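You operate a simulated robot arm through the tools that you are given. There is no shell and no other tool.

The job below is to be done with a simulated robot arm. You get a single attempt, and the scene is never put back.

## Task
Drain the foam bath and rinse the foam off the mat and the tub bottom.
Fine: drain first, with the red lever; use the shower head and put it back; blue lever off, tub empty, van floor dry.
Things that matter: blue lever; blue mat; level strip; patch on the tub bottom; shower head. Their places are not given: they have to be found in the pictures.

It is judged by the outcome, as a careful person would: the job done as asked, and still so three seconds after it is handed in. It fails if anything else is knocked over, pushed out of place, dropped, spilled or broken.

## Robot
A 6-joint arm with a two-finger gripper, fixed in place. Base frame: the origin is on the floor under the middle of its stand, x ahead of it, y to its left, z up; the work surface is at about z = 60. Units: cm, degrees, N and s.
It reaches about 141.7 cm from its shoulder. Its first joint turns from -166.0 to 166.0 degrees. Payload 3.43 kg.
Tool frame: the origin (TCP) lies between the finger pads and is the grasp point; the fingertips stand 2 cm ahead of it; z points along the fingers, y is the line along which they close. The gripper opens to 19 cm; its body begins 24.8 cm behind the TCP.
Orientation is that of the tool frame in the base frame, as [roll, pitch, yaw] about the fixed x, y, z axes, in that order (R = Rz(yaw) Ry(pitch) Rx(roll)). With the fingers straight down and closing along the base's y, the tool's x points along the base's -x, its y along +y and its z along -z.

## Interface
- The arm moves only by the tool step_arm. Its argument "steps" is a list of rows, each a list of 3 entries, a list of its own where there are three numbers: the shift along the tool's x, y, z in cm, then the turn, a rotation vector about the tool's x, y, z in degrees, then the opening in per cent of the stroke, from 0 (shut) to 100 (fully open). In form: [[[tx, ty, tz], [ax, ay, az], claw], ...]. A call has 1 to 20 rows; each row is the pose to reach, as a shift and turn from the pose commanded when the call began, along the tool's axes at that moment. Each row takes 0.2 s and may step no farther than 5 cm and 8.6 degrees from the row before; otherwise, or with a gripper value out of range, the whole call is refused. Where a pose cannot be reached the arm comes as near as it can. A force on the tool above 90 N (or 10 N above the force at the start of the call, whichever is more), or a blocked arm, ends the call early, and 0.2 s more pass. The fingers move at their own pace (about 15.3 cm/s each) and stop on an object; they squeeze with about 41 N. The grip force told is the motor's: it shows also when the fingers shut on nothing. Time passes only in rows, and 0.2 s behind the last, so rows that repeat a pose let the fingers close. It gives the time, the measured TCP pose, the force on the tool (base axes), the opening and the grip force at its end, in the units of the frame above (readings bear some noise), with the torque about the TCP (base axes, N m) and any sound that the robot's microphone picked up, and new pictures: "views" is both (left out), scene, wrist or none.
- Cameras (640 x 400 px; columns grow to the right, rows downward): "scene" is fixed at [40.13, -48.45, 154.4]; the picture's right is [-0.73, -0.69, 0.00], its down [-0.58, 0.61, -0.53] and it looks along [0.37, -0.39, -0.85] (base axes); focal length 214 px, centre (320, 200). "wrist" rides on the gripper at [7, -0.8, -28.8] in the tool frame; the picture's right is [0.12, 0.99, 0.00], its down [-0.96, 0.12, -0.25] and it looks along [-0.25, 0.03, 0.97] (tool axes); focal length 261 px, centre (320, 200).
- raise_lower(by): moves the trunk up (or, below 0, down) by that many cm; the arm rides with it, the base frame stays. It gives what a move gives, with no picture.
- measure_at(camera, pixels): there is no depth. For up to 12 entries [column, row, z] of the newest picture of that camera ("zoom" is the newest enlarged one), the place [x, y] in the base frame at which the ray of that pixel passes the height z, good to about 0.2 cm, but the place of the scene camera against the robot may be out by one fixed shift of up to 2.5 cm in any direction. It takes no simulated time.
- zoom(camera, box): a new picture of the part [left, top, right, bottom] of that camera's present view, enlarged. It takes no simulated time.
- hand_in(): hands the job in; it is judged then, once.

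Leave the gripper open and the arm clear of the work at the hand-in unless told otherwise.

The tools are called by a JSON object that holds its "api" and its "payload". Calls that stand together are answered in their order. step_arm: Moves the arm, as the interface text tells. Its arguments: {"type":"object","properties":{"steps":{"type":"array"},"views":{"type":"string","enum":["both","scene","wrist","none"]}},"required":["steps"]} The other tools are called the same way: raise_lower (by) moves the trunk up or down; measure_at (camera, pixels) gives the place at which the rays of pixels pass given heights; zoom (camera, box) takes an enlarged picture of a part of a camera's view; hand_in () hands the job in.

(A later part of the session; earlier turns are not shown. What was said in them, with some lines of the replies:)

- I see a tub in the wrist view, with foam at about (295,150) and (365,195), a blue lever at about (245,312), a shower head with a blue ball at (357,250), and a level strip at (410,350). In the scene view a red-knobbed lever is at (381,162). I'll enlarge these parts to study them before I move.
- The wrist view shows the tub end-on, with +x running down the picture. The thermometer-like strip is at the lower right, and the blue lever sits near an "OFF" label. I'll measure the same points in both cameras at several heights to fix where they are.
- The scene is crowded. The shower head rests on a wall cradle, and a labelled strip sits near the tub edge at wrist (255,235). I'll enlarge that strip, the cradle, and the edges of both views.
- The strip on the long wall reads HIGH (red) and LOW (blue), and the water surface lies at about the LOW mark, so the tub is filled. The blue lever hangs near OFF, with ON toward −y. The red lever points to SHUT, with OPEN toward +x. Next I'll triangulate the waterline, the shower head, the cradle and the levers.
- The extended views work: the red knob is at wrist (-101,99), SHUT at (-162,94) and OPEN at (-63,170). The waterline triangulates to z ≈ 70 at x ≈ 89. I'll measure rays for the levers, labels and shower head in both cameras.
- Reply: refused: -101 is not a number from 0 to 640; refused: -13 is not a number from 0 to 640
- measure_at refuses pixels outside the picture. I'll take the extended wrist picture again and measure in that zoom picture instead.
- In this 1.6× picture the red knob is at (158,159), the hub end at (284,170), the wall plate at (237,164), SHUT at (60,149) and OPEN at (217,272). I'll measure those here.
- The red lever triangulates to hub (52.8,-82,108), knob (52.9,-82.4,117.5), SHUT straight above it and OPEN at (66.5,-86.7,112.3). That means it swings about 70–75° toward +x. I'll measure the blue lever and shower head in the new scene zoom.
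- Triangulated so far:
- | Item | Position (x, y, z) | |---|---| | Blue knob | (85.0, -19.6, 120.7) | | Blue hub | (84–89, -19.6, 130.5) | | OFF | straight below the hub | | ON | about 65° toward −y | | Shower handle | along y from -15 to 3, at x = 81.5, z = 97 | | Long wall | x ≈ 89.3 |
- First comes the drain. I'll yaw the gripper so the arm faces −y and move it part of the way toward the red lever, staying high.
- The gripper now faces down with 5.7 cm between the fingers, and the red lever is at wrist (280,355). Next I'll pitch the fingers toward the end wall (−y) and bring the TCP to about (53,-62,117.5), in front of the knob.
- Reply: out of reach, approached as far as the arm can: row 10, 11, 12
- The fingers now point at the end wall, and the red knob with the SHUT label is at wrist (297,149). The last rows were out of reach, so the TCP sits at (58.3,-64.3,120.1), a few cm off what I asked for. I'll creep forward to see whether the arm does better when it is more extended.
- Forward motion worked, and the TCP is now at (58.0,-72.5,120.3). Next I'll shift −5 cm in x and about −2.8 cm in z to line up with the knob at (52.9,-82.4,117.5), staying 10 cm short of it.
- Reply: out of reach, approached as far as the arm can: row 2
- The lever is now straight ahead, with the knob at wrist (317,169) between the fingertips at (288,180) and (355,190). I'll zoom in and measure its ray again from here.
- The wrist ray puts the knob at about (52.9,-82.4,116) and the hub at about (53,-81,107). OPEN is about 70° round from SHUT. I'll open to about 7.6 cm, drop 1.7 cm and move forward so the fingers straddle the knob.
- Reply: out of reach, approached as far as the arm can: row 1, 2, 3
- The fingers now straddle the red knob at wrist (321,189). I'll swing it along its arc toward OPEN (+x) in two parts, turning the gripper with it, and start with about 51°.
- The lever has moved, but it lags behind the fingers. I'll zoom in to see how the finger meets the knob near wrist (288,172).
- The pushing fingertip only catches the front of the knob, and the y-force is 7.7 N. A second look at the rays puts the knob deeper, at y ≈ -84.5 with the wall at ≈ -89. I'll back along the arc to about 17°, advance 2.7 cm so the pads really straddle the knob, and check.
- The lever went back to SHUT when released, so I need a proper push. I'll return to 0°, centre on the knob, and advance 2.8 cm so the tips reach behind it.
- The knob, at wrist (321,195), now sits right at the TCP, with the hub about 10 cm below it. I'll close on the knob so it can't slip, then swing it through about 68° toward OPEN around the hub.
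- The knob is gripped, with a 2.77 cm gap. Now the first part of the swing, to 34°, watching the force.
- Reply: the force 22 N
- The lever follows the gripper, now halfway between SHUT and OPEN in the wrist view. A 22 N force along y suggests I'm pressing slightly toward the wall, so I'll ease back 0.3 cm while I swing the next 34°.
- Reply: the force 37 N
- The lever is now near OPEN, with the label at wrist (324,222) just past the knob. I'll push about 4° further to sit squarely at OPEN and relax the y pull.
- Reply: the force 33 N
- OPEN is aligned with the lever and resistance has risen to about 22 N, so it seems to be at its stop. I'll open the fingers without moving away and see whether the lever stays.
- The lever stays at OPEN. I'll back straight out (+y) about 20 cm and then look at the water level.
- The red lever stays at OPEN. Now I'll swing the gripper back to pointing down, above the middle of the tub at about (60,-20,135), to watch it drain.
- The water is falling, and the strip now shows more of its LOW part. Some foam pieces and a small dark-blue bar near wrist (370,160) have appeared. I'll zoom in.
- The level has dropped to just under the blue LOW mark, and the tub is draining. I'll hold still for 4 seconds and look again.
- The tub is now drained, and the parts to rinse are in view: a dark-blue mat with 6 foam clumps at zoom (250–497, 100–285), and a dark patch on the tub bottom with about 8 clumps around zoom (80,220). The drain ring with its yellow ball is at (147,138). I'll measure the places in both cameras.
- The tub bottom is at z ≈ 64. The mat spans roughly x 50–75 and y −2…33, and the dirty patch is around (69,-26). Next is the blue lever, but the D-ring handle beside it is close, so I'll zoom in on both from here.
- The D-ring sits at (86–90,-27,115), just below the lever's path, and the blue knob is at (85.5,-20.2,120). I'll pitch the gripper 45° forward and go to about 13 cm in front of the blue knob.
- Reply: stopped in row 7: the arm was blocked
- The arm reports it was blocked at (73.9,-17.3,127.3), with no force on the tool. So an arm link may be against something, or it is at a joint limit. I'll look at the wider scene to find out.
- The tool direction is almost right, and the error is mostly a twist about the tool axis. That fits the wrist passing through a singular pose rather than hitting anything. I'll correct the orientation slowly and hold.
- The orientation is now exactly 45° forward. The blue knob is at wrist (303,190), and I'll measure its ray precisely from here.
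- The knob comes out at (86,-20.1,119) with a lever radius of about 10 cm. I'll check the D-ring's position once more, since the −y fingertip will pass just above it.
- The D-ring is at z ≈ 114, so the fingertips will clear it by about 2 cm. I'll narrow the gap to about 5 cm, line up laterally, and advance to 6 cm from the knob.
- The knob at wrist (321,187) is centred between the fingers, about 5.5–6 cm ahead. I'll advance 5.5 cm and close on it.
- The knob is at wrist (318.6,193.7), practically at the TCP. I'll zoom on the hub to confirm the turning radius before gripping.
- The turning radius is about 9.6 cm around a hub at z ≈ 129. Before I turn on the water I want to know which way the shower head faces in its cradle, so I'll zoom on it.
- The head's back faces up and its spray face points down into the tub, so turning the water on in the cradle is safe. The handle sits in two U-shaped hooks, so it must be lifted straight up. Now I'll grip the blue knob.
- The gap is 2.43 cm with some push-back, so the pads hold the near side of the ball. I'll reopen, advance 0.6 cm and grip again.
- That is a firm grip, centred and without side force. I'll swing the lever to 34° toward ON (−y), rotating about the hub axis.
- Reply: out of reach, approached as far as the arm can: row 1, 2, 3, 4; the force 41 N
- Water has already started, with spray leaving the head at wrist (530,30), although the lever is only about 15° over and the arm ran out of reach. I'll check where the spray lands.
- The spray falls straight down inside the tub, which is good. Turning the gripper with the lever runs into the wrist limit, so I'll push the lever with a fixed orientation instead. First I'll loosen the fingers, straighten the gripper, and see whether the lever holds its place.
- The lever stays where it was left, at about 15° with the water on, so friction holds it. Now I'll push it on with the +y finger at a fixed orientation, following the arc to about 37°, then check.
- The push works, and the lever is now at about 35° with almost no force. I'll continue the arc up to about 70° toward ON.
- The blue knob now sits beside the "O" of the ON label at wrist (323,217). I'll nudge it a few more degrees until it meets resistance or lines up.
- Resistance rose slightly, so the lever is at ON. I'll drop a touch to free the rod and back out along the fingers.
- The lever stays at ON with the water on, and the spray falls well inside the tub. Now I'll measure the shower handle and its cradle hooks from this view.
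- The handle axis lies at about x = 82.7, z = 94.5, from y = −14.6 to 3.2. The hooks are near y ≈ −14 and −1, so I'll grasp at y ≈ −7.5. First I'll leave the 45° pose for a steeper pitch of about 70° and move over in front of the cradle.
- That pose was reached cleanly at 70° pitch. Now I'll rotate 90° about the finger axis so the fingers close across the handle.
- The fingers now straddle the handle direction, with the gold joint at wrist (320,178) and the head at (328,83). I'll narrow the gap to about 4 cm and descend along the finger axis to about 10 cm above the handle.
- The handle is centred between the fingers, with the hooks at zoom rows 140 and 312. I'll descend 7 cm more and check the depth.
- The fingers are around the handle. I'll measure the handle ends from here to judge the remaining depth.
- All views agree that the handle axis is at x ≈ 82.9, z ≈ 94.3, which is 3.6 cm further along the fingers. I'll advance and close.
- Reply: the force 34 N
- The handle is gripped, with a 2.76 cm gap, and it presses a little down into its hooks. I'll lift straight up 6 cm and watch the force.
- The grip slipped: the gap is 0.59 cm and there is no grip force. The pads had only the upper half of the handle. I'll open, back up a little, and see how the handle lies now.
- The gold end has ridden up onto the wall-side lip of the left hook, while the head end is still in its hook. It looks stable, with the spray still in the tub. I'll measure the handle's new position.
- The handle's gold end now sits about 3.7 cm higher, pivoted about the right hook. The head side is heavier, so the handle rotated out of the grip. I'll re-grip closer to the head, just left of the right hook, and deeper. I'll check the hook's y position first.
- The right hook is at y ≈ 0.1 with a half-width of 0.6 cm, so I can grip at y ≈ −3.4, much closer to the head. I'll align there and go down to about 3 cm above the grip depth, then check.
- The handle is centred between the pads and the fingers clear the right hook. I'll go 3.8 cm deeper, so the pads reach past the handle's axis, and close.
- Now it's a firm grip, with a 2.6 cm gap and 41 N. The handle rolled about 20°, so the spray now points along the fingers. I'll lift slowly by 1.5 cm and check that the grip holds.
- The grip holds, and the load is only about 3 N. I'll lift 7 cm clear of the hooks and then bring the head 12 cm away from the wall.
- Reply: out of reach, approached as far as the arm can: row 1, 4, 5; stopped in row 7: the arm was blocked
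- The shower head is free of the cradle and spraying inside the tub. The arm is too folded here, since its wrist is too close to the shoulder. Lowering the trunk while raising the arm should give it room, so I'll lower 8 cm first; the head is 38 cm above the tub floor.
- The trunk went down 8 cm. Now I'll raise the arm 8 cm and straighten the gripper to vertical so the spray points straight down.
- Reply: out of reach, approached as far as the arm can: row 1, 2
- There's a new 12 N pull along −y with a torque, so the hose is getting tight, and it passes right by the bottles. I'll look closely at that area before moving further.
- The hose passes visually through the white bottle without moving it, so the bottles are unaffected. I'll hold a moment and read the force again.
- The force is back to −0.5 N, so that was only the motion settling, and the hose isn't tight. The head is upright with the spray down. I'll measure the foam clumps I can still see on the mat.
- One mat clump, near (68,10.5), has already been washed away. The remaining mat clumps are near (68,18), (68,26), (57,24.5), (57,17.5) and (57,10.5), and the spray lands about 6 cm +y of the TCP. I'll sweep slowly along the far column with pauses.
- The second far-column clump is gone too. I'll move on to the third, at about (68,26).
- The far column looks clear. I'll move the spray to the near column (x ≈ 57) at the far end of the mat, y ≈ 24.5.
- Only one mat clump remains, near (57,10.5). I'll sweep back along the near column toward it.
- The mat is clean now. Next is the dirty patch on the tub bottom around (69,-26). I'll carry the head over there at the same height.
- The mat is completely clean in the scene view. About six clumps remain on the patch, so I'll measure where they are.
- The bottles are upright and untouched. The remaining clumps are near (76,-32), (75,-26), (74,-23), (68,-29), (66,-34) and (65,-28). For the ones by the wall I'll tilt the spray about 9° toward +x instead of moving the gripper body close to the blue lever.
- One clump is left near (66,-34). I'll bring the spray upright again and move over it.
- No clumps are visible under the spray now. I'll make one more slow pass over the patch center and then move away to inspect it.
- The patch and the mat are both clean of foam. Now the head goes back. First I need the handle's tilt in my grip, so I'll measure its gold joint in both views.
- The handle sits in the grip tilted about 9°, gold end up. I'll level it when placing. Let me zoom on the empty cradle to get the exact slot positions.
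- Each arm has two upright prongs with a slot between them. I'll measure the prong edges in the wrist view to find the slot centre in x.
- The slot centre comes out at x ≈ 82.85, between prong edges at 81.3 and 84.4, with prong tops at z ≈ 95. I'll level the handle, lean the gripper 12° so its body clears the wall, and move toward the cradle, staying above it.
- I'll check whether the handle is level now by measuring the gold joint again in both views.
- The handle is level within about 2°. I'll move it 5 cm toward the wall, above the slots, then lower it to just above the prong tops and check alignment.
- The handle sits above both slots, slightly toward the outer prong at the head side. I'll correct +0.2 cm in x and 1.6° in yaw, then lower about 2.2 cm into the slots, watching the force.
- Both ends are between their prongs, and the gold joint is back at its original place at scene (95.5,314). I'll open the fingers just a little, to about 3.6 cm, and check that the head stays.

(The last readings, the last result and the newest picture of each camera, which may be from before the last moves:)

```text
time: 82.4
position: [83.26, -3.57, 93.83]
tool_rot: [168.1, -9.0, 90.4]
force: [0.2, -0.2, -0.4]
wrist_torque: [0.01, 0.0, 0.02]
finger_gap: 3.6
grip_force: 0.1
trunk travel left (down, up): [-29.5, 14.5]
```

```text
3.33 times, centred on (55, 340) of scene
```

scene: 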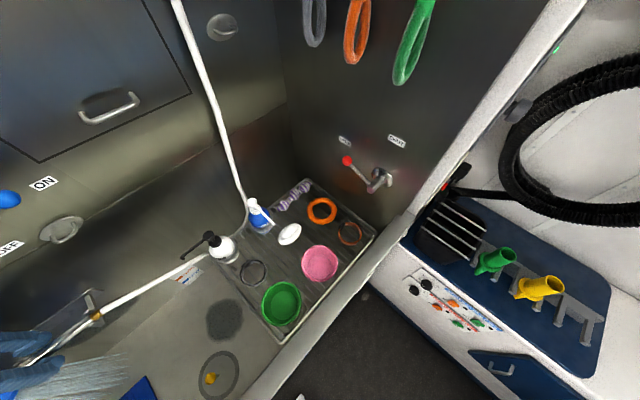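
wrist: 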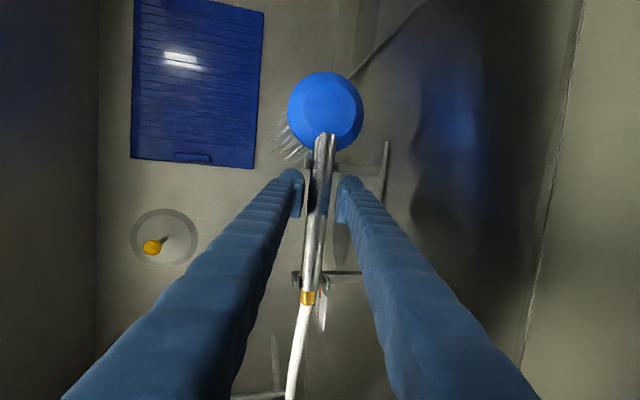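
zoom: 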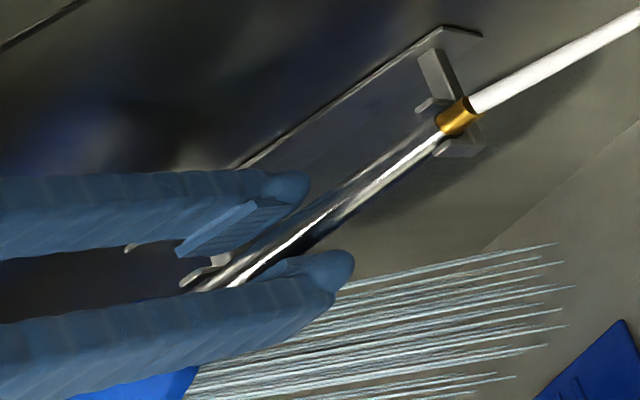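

The head settled by itself into both slots with the spray straight down again, just as at the start. I'll withdraw the fingers along their own axis.

{"api": "step_arm", "payload": {"steps": [[[0, 0, -1.5], [0, 0, 0], 19], [[0, 0, -3.5], [0, 0, 0], 19], [[0, 0, -7], [0, 0, 0], 19], [[0, 0, -11], [0, 0, 0], 19], [[0, 0, -15], [0, 0, 0], 22], [[0, 0, -19], [0, 0, 0], 26], [[0, 0, -19], [0, 0, 0], 26]], "views": "both"}}

{"api": "zoom", "payload": {"camera": "scene", "box": [0, 280, 110, 400]}}

{"api": "zoom", "payload": {"camera": "wrist", "box": [270, 50, 400, 260]}}

```text
time: 84.0
position: [79.35, -6.63, 112.21]
tool_rot: [168.1, -9.1, 90.3]
force: [0.4, -0.4, -0.2]
wrist_torque: [0.0, 0.01, 0.03]
finger_gap: 4.94
grip_force: 0.1
trunk travel left (down, up): [-29.5, 14.5]
```

scene: 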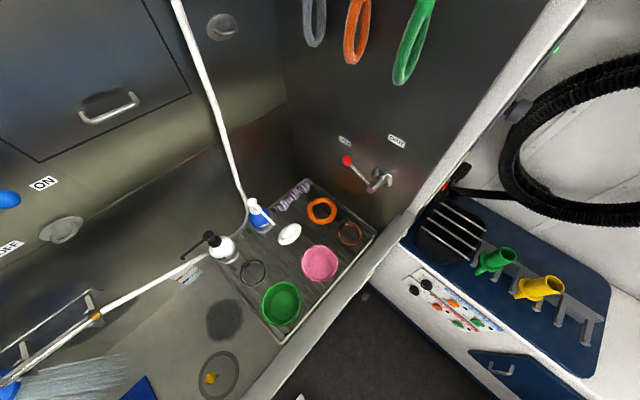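
wrist: 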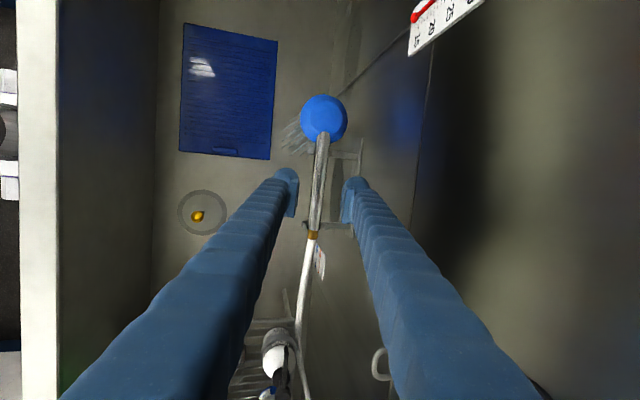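

```text
3.33 times, centred on (55, 340) of scene
```

zoom: 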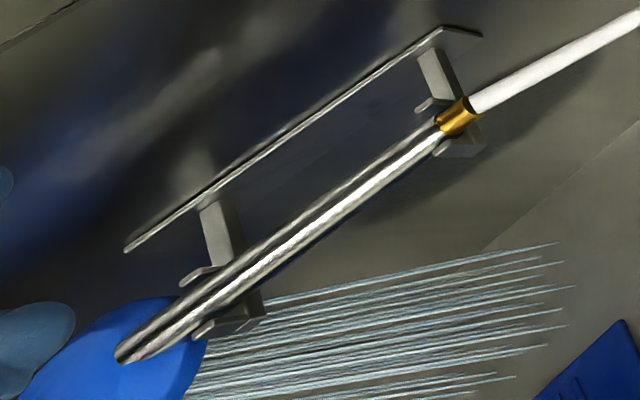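

```text
1.90 times, centred on (335, 155) of wrist
```

zoom: 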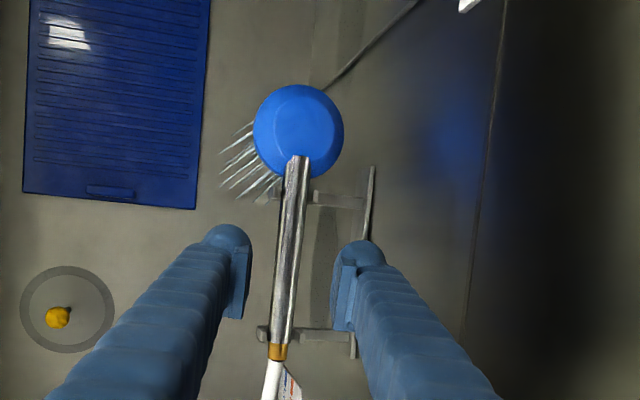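

The shower head is back in its cradle exactly as at the start. Next I need to turn the blue lever off. I'll retreat from the wall and rotate the gripper back so the fingers close along y.

{"api": "step_arm", "payload": {"steps": [[[-0.62, -1.17, -2.04], [0.02, -1.14, -7.66], 26], [[-1.24, -2.33, -4.08], [0.04, -2.28, -15.3], 26], [[-1.87, -3.5, -6.1], [0.07, -3.42, -23], 26], [[-2.49, -4.67, -8.15], [0.09, -4.56, -30.6], 26], [[-3.1, -5.83, -10.2], [0.11, -5.7, -38.3], 26], [[-3.73, -7.0, -12.2], [0.13, -6.84, -46], 26], [[-3.73, -7.0, -12.2], [0.15, -7.98, -53.6], 26], [[-3.73, -7.0, -12.2], [0.17, -9.12, -61.3], 26], [[-3.73, -7.0, -12.2], [0.2, -10.3, -68.9], 26], [[-3.73, -7.0, -12.2], [0.22, -11.4, -76.6], 26], [[-3.73, -7.0, -12.2], [0.24, -12.5, -84.2], 26], [[-3.73, -7.0, -12.2], [0.26, -13.68, -91.9], 26], [[-3.73, -7.0, -12.2], [0.26, -13.68, -91.9], 26]], "views": "both"}}

```text
time: 86.8
position: [69.95, -11.82, 122.09]
tool_rot: [-179.9, 20.5, -179.8]
force: [-0.1, 0.1, -0.1]
wrist_torque: [0.05, 0.0, -0.02]
finger_gap: 4.93
grip_force: 0.0
trunk travel left (down, up): [-29.5, 14.5]
```

scene: 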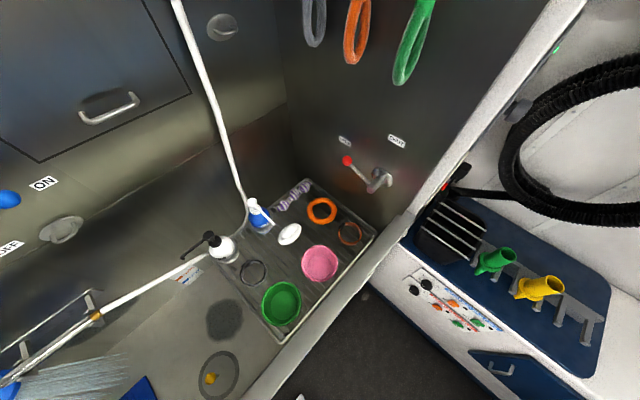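
wrist: 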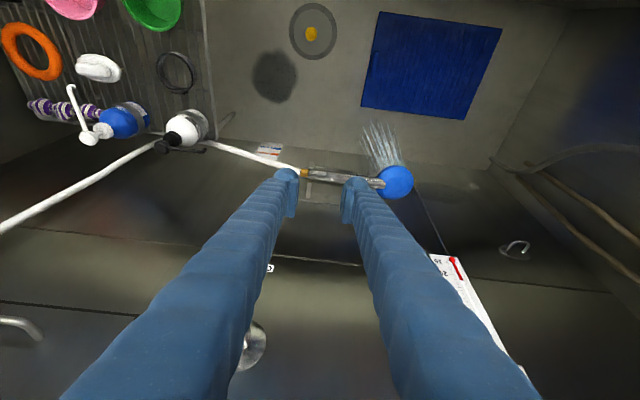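

The orientation is restored, and from here the mat and the tub bottom look clean. I'll raise the trunk back 8 cm so the arm has the same posture as when I worked this lever before.

{"api": "raise_lower", "payload": {"by": 8}}

```text
time: 87.9
position: [69.91, -11.87, 130.01]
tool_rot: [-180.0, 20.4, -179.9]
force: [-0.5, -1.0, -0.6]
wrist_torque: [-0.02, 0.03, 0.02]
finger_gap: 4.95
grip_force: 0.0
trunk travel left (down, up): [-37.5, 6.5]
```

Now I'll set up to push the blue lever back. I'll pitch to 45°, open to about 13 cm so the fingers straddle both the hub and the knob, and come in front of and above the lever. The −y finger will push the knob down and over.

{"api": "step_arm", "payload": {"steps": [[[-1.96, -2.3, -1.2], [0, -5, 0], 40], [[-3.9, -4.6, -2.4], [0, -10, 0], 55], [[-5.9, -6.9, -3.6], [0, -15, 0], 68], [[-7.8, -9.2, -4.8], [0, -20, 0], 68], [[-9.79, -11.5, -5.96], [0, -25, 0], 68], [[-9.79, -11.5, -5.96], [0, -25, 0], 68], [[-9.79, -11.5, -5.96], [0, -25, 0], 68]], "views": "both"}}

```text
time: 89.5
position: [77.14, -23.21, 139.07]
tool_rot: [-179.9, 45.5, -179.9]
force: [-0.2, 0.7, -0.5]
wrist_torque: [-0.02, 0.02, -0.01]
finger_gap: 12.94
grip_force: 0.0
trunk travel left (down, up): [-37.5, 6.5]
```

scene: 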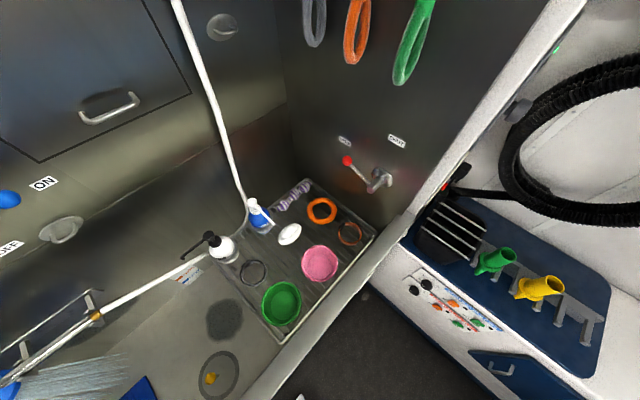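
wrist: 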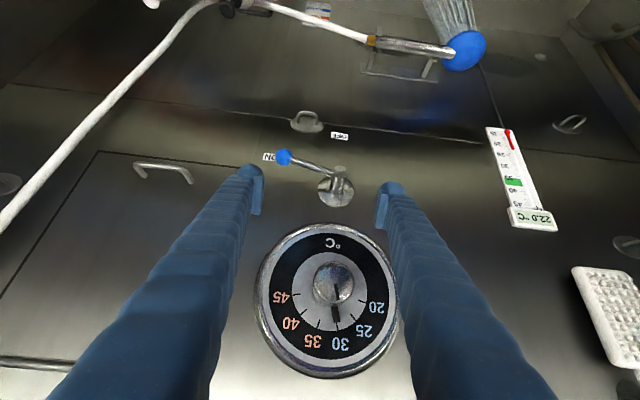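

The lever, hub, dial and shower head are all in clear view, with the knob at wrist (283,157) and the hub at (338,180). I'll verify the knob and hub positions from here.

{"api": "zoom", "payload": {"camera": "wrist", "box": [230, 120, 410, 220]}}

{"api": "measure_at", "payload": {"camera": "wrist", "pixels": [[283, 157, 124], [283, 157, 125], [283, 157, 126], [283, 157, 127], [340, 170, 127], [340, 170, 129], [340, 170, 131]]}}

```text
3.56 times, centred on (320, 170) of wrist
```

zoom: 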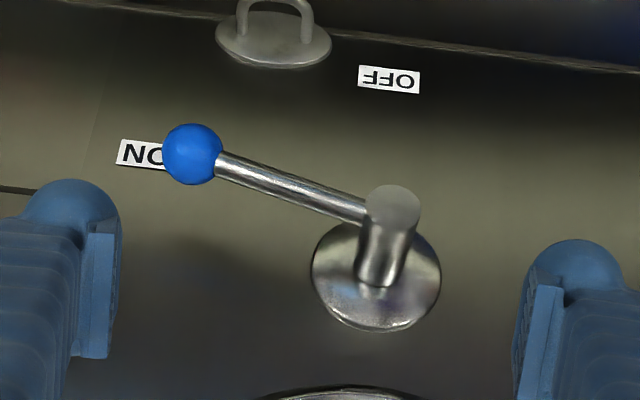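

```text
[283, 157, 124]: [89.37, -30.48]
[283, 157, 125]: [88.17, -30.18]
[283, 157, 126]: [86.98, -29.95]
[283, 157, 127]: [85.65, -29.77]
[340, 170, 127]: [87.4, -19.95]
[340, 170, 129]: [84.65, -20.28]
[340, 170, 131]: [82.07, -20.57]
```

The knob is at (86.3,-29.9,126.4), so ON corresponds to about 75°, and the hub is at (y −20.2, z 129). I'll come in along the finger axis so the −y finger ends just above the knob.

{"api": "step_arm", "payload": {"steps": [[[-0.4, -0.2, 4], [0, 0, 0], 68], [[-0.84, -0.4, 8], [0, 0, 0], 68], [[-0.84, -0.4, 11.69], [0, 0, 0], 68], [[-0.84, -0.4, 11.69], [0, 0, 0], 68]], "views": "both"}}

{"api": "zoom", "payload": {"camera": "wrist", "box": [220, 120, 420, 260]}}

{"api": "zoom", "payload": {"camera": "scene", "box": [0, 130, 20, 280]}}

```text
time: 90.5
position: [85.76, -23.76, 131.58]
tool_rot: [-179.9, 45.5, -179.9]
force: [-0.3, 1.1, 0.9]
wrist_torque: [0.01, -0.06, 0.03]
finger_gap: 12.9
grip_force: 0.1
trunk travel left (down, up): [-37.5, 6.5]
```

scene: 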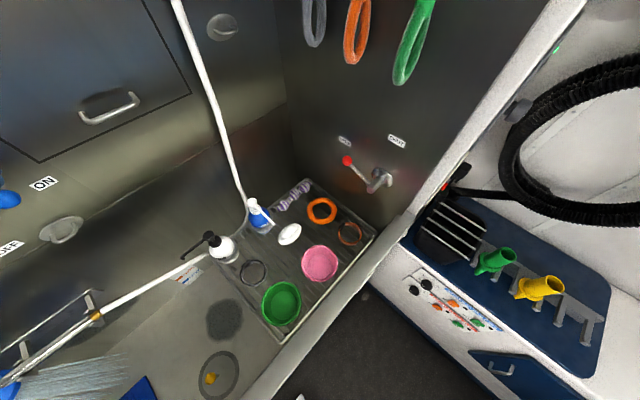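
wrist: 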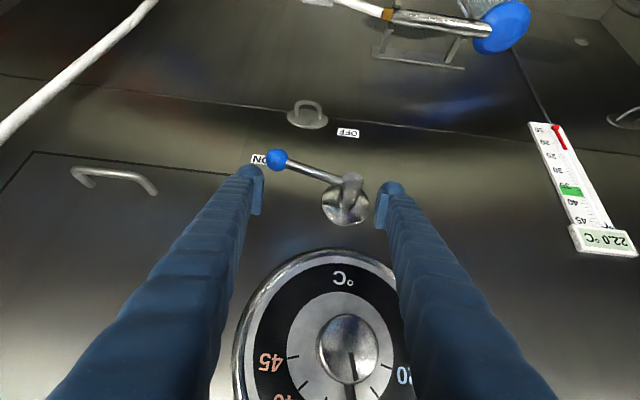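

```text
2.86 times, centred on (320, 190) of wrist
```

zoom: 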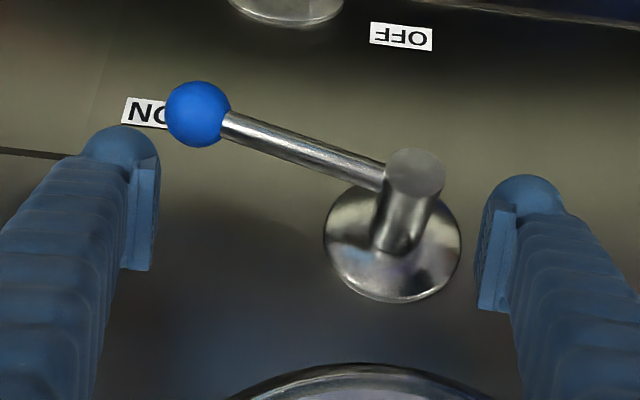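

```text
2.67 times, centred on (10, 205) of scene
```

zoom: 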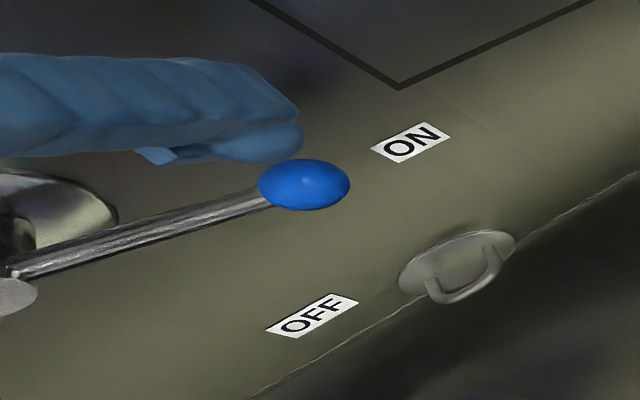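

The scene view shows the −y finger just above the blue knob, as planned. I'll push down and then sideways along the arc, first to about 40°.

{"api": "step_arm", "payload": {"steps": [[[1.09, 0.06, 1.43], [0, 0, 0], 68], [[1.73, 0.18, 2.06], [0, 0, 0], 68], [[3.0, 0.7, 3.34], [0, 0, 0], 68], [[4.13, 1.5, 4.47], [0, 0, 0], 68], [[5.19, 2.56, 5.53], [0, 0, 0], 68]], "views": "both"}}

{"api": "zoom", "payload": {"camera": "wrist", "box": [220, 120, 420, 260]}}

{"api": "zoom", "payload": {"camera": "scene", "box": [0, 130, 20, 280]}}

```text
time: 91.7
position: [86.26, -21.31, 123.67]
tool_rot: [-180.0, 45.3, -179.9]
force: [0.5, -0.1, -0.3]
wrist_torque: [-0.03, 0.01, 0.01]
finger_gap: 12.92
grip_force: 0.1
trunk travel left (down, up): [-37.5, 6.5]
```

scene: 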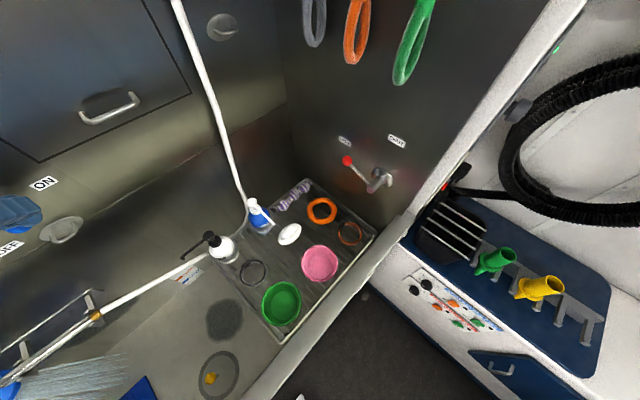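
wrist: 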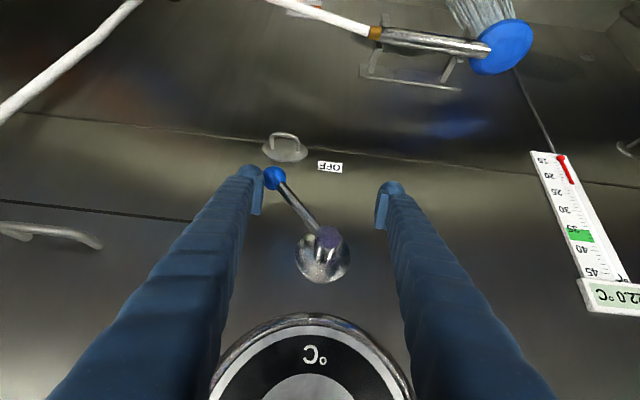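

```text
2.86 times, centred on (320, 190) of wrist
```

zoom: 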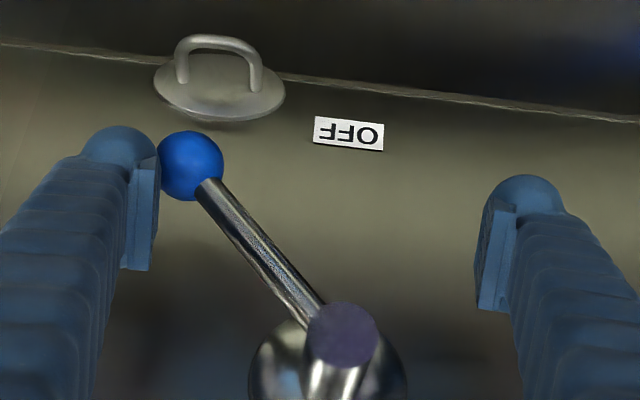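

```text
2.67 times, centred on (10, 205) of scene
```

zoom: 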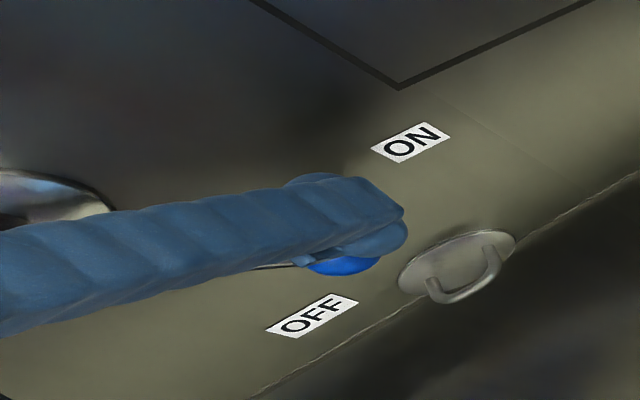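

The lever is at about 40° and follows well. I'll continue the arc down toward OFF.

{"api": "step_arm", "payload": {"steps": [[[0.9, 1.4, 0.62], [0, 0, 0], 68], [[1.75, 2.87, 1.46], [0, 0, 0], 68], [[2.38, 4.49, 2.1], [0, 0, 0], 68], [[2.59, 5.86, 2.31], [0, 0, 0], 68], [[2.59, 5.86, 2.31], [0, 0, 0], 68]], "views": "both"}}

{"api": "zoom", "payload": {"camera": "wrist", "box": [220, 120, 420, 260]}}

{"api": "zoom", "payload": {"camera": "scene", "box": [0, 130, 20, 280]}}

```text
time: 92.9
position: [86.01, -15.35, 120.34]
tool_rot: [180.0, 45.3, -179.9]
force: [-0.2, 0.0, 0.4]
wrist_torque: [0.01, 0.01, 0.04]
finger_gap: 12.92
grip_force: 0.1
trunk travel left (down, up): [-37.5, 6.5]
```

scene: 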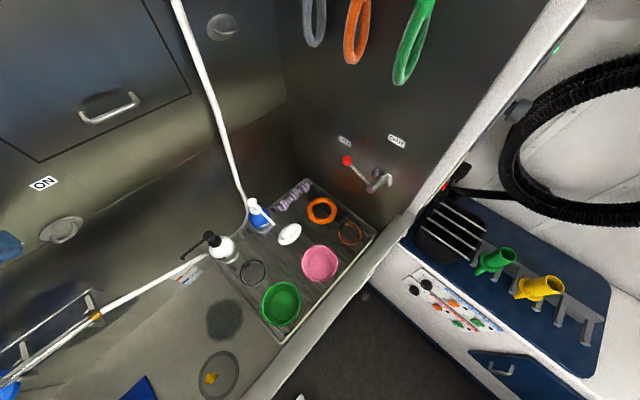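
wrist: 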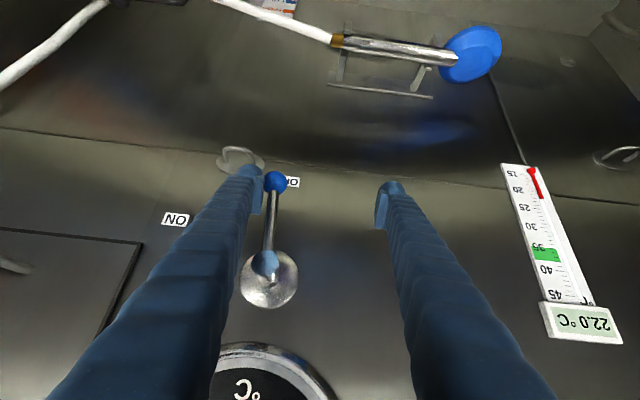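

```text
2.86 times, centred on (320, 190) of wrist
```

zoom: 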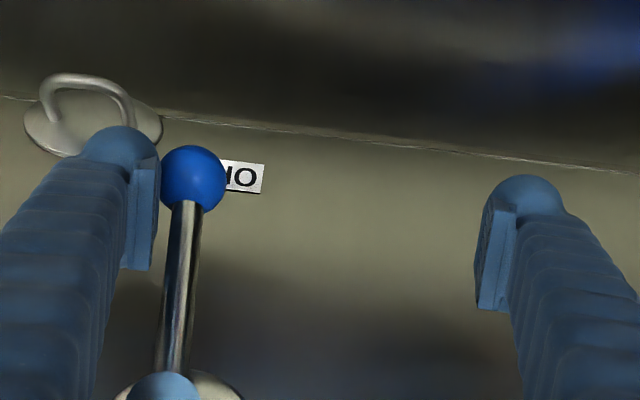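

```text
2.67 times, centred on (10, 205) of scene
```

zoom: 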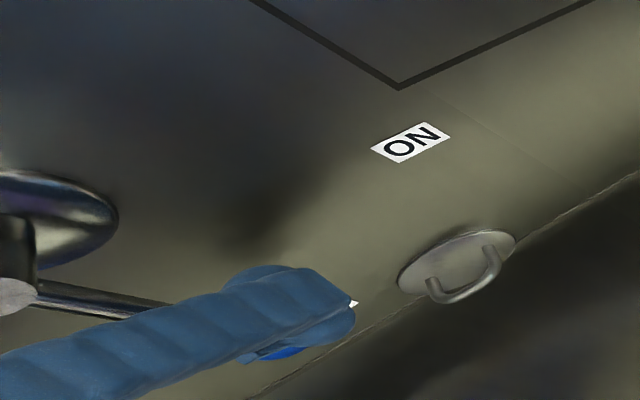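

The spray has stopped. I'll nudge the lever the last bit to its OFF stop, watching the force.

{"api": "step_arm", "payload": {"steps": [[[0, 0.3, 0], [0, 0, 0], 68], [[0, 0.55, 0], [0, 0, 0], 68], [[0, 0.75, 0], [0, 0, 0], 68], [[0, 0.75, 0], [0, 0, 0], 68]], "views": "wrist"}}

{"api": "zoom", "payload": {"camera": "wrist", "box": [220, 120, 420, 260]}}

```text
time: 93.9
position: [86.15, -14.54, 120.27]
tool_rot: [-180.0, 45.4, -179.9]
force: [-0.1, -1.0, 0.0]
wrist_torque: [-0.05, -0.01, -0.04]
finger_gap: 12.97
grip_force: 0.8
trunk travel left (down, up): [-37.5, 6.5]
```

wrist: 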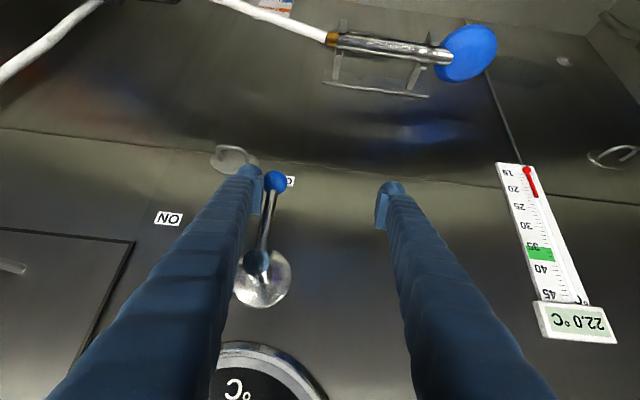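

```text
2.86 times, centred on (320, 190) of wrist
```

zoom: 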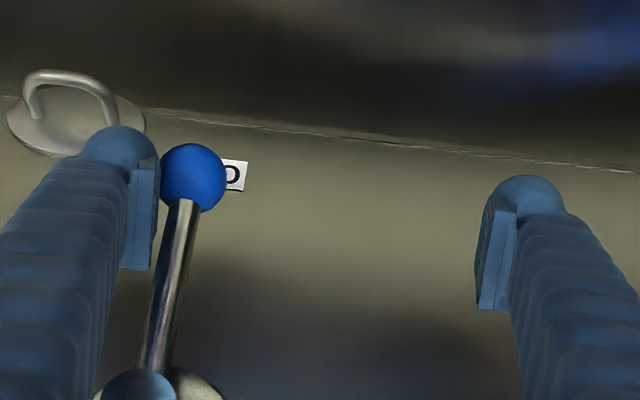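

The lever hangs vertical at OFF and a light resistance shows it's at its stop. I'll ease off sideways and withdraw along the finger axis.

{"api": "step_arm", "payload": {"steps": [[[0, -0.8, 0], [0, 0, 0], 68], [[0, -0.8, -3], [0, 0, 0], 68], [[0, -0.8, -7], [0, 0, 0], 68], [[0, -0.8, -11], [0, 0, 0], 68], [[0, -0.8, -15], [0, 0, 0], 68], [[0, -0.8, -15], [0, 0, 0], 68]], "views": "both"}}

{"api": "zoom", "payload": {"camera": "wrist", "box": [230, 120, 410, 240]}}

{"api": "zoom", "payload": {"camera": "scene", "box": [0, 0, 10, 400]}}

{"api": "zoom", "payload": {"camera": "scene", "box": [0, 390, 640, 400]}}

```text
time: 95.3
position: [75.48, -15.3, 130.68]
tool_rot: [-180.0, 45.3, -179.9]
force: [0.5, 0.3, -0.2]
wrist_torque: [0.01, 0.07, -0.02]
finger_gap: 12.93
grip_force: 0.1
trunk travel left (down, up): [-37.5, 6.5]
```

scene: 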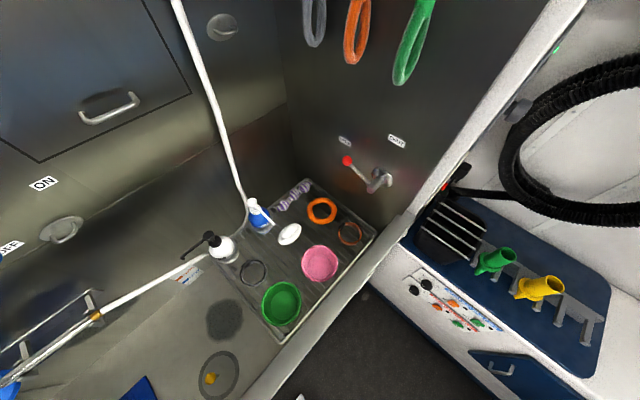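
wrist: 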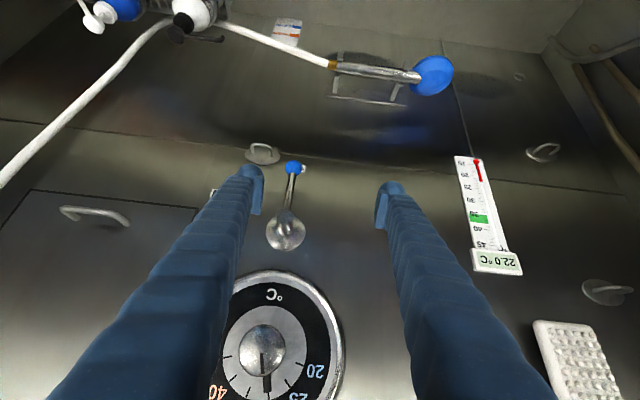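

```text
3.33 times, centred on (320, 180) of wrist
```

zoom: 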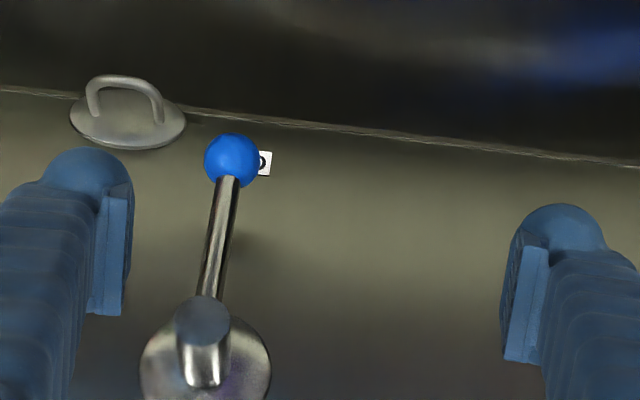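

```text
1.00 times, centred on (5, 200) of scene (not enlarged: the box is as wide or as high as the picture)
```

zoom: 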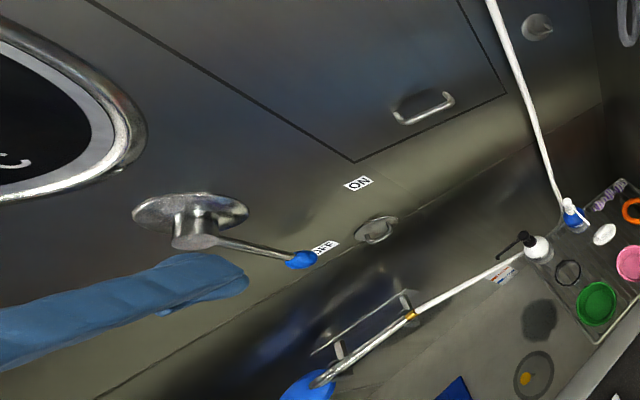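

```text
1.00 times, centred on (320, 395) of scene (not enlarged: the box is as wide or as high as the picture)
```

zoom: 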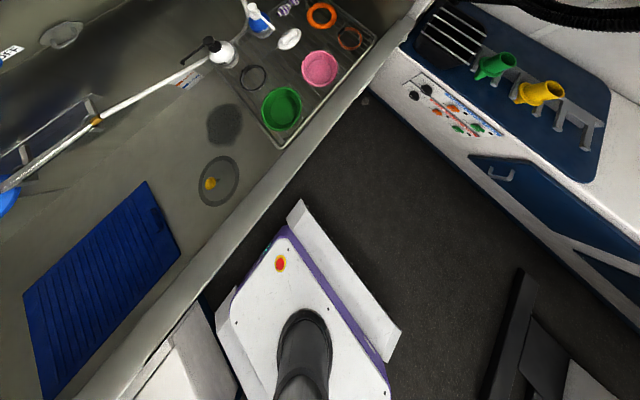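

The blue lever is at OFF, the spray has stopped, the mat and tub look clean, and the van floor looks dry. I'll bring the arm back to its starting pose above the tub, opening the gripper, and inspect everything.

{"api": "step_arm", "payload": {"steps": [[[1.13, 0.99, -2.4], [0, 6.4, 0], 68], [[2.26, 1.97, -4.8], [0, 12.9, 0], 75], [[3.4, 2.96, -7.2], [0, 19.3, 0], 85], [[4.53, 3.94, -9.6], [0, 25.7, 0], 95], [[5.66, 4.93, -12], [0, 32.1, 0], 100], [[6.8, 5.9, -14.4], [0, 38.6, 0], 100], [[7.92, 6.9, -16.8], [0, 45, 0], 100], [[7.92, 6.9, -16.8], [0, 45, 0], 100], [[7.92, 6.9, -16.8], [0, 45, 0], 100], [[7.92, 6.9, -16.8], [0, 45, 0], 100], [[7.92, 6.9, -16.8], [0, 45, 0], 100], [[7.92, 6.9, -16.8], [0, 45, 0], 100]], "views": "both"}}

{"api": "zoom", "payload": {"camera": "wrist", "box": [200, 80, 520, 280]}}

{"api": "zoom", "payload": {"camera": "wrist", "box": [210, 220, 330, 390]}}

{"api": "zoom", "payload": {"camera": "wrist", "box": [200, 90, 320, 190]}}

{"api": "zoom", "payload": {"camera": "scene", "box": [150, 180, 440, 400]}}

```text
time: 97.9
position: [57.85, -8.5, 136.85]
tool_rot: [180.0, 0.4, -179.9]
force: [-0.7, -0.5, -0.8]
wrist_torque: [0.0, 0.0, 0.03]
finger_gap: 18.98
grip_force: 0.0
trunk travel left (down, up): [-37.5, 6.5]
```

scene: 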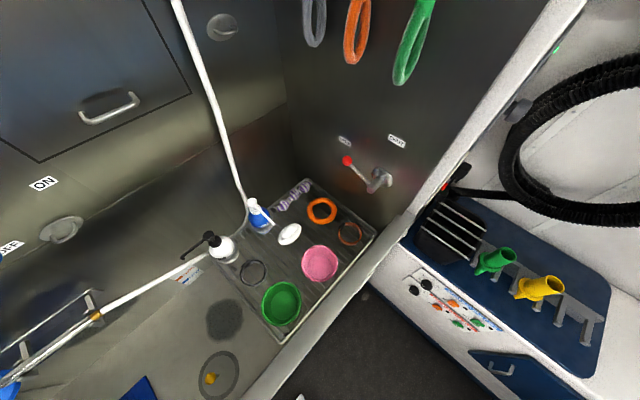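
wrist: 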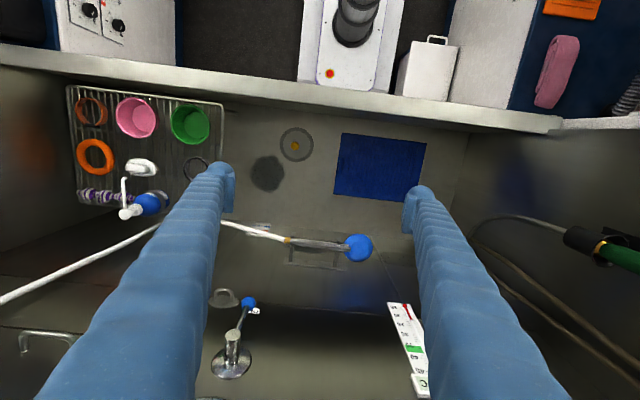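

```text
2.00 times, centred on (360, 180) of wrist
```

zoom: 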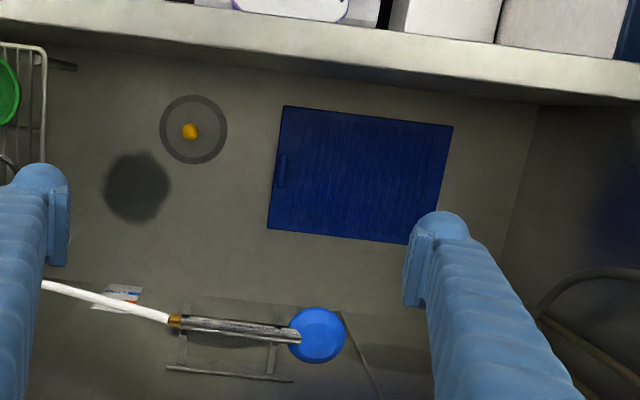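

```text
2.35 times, centred on (270, 305) of wrist
```

zoom: 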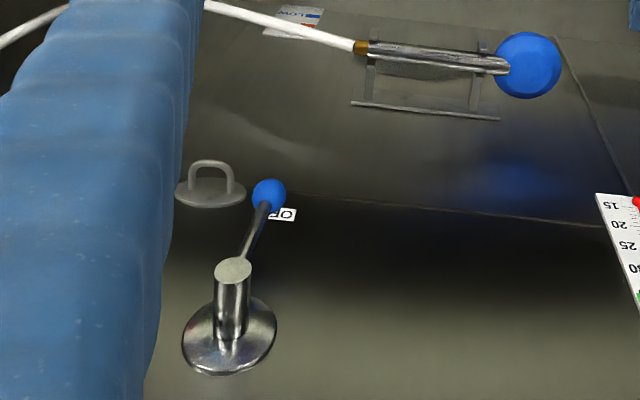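

```text
4.00 times, centred on (260, 140) of wrist
```

zoom: 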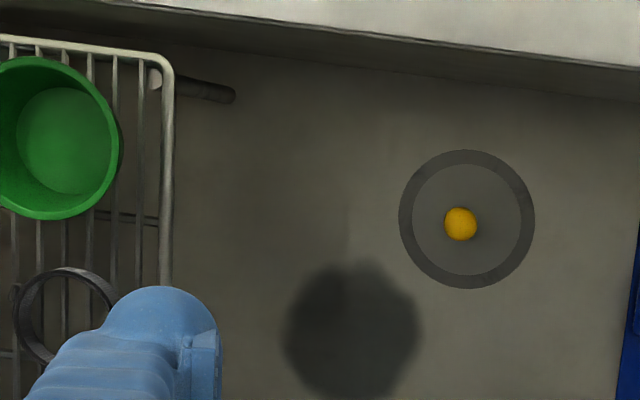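

```text
1.82 times, centred on (295, 290) of scene
```

zoom: 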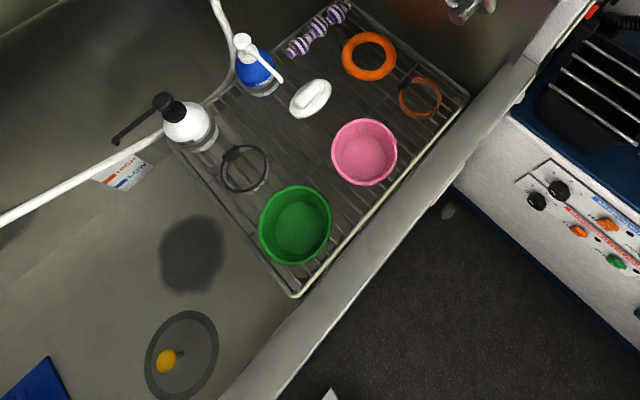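

Everything is in place. The shower head is cradled, the blue lever stands at OFF as it did at the start, the red lever is at OPEN, and the mat and tub bottom have no foam. The bottles and pots haven't moved. I'll wait a few seconds for the last water to drain and check once more.

{"api": "step_arm", "payload": {"steps": [[[0, 0, 0], [0, 0, 0], 100], [[0, 0, 0], [0, 0, 0], 100], [[0, 0, 0], [0, 0, 0], 100], [[0, 0, 0], [0, 0, 0], 100], [[0, 0, 0], [0, 0, 0], 100], [[0, 0, 0], [0, 0, 0], 100], [[0, 0, 0], [0, 0, 0], 100], [[0, 0, 0], [0, 0, 0], 100], [[0, 0, 0], [0, 0, 0], 100], [[0, 0, 0], [0, 0, 0], 100], [[0, 0, 0], [0, 0, 0], 100], [[0, 0, 0], [0, 0, 0], 100], [[0, 0, 0], [0, 0, 0], 100], [[0, 0, 0], [0, 0, 0], 100], [[0, 0, 0], [0, 0, 0], 100], [[0, 0, 0], [0, 0, 0], 100], [[0, 0, 0], [0, 0, 0], 100], [[0, 0, 0], [0, 0, 0], 100], [[0, 0, 0], [0, 0, 0], 100], [[0, 0, 0], [0, 0, 0], 100]], "views": "both"}}

{"api": "zoom", "payload": {"camera": "scene", "box": [0, 390, 640, 400]}}

{"api": "zoom", "payload": {"camera": "scene", "box": [0, 260, 110, 400]}}

{"api": "zoom", "payload": {"camera": "wrist", "box": [0, 0, 640, 10]}}

```text
time: 102.1
position: [57.83, -8.59, 136.85]
tool_rot: [-180.0, 0.4, -180.0]
force: [0.3, 0.1, 0.1]
wrist_torque: [0.02, 0.0, 0.01]
finger_gap: 19.02
grip_force: 0.0
trunk travel left (down, up): [-37.5, 6.5]
```

scene: 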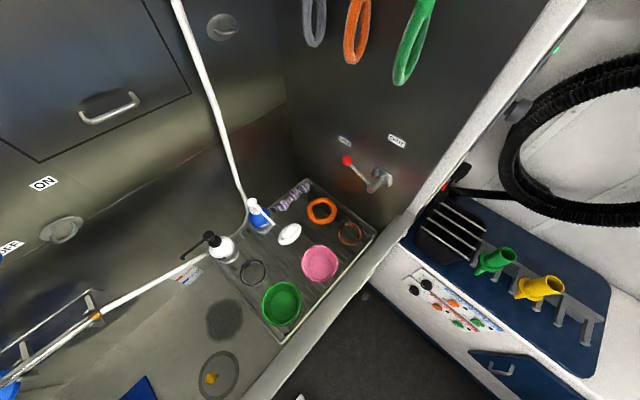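
wrist: 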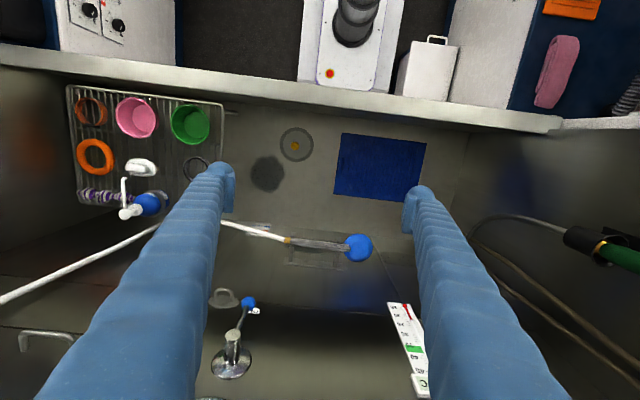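

```text
1.00 times, centred on (320, 395) of scene (not enlarged: the box is as wide or as high as the picture)
```

zoom: 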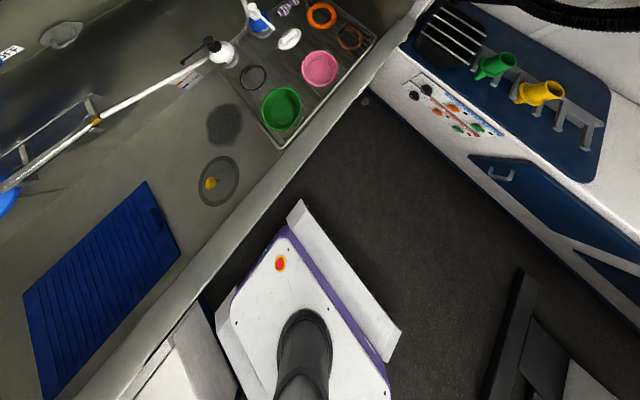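

```text
2.86 times, centred on (55, 330) of scene
```

zoom: 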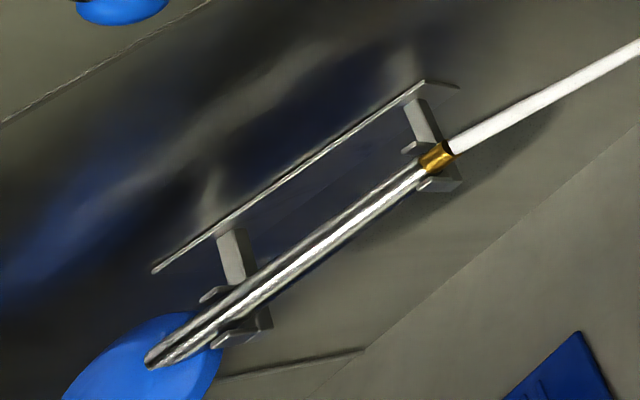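

```text
1.00 times, centred on (320, 5) of wrist (not enlarged: the box is as wide or as high as the picture)
```

zoom: 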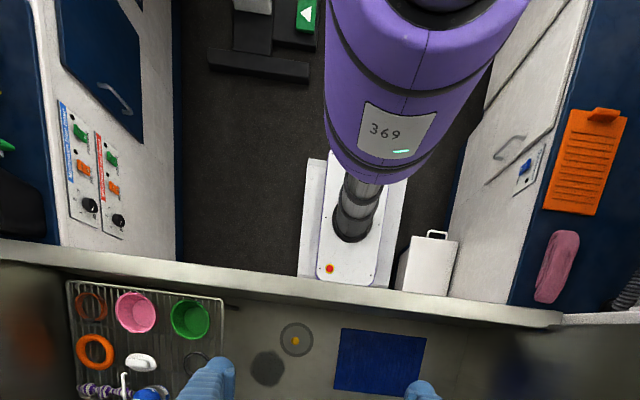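

The final check is good. The tub is empty and free of foam, and the van floor is dry. The shower head is seated in both hooks with no spray, the blue lever is at OFF, and the drain is open. The gripper is open and clear. I'm handing in the job.

{"api": "hand_in", "payload": {}}

```text
The job is handed in.
```

The job is done and handed in. I drained the foam bath first with the red lever, then rinsed the foam off the mat and the tub bottom with the shower head.

At the last check before hand-in:

- **Tub:** empty, with no foam in any view. A dark mark stays on the tub bottom where the patch was; it was there before rinsing and isn't foam.
- **Drain:** the red lever is still at OPEN.
- **Shower head:** back in its cradle, seated in both hooks, no spray.
- **Blue lever:** at OFF.
- **Van floor:** looks dry.
- **Everything else:** the bottles, pots and rings on the rack look unmoved.

My first grip on the shower handle slipped and left one end resting on its hook for a moment. Nothing fell, and the second grip held. The gripper is open and the arm is back at its starting pose, above the tub.
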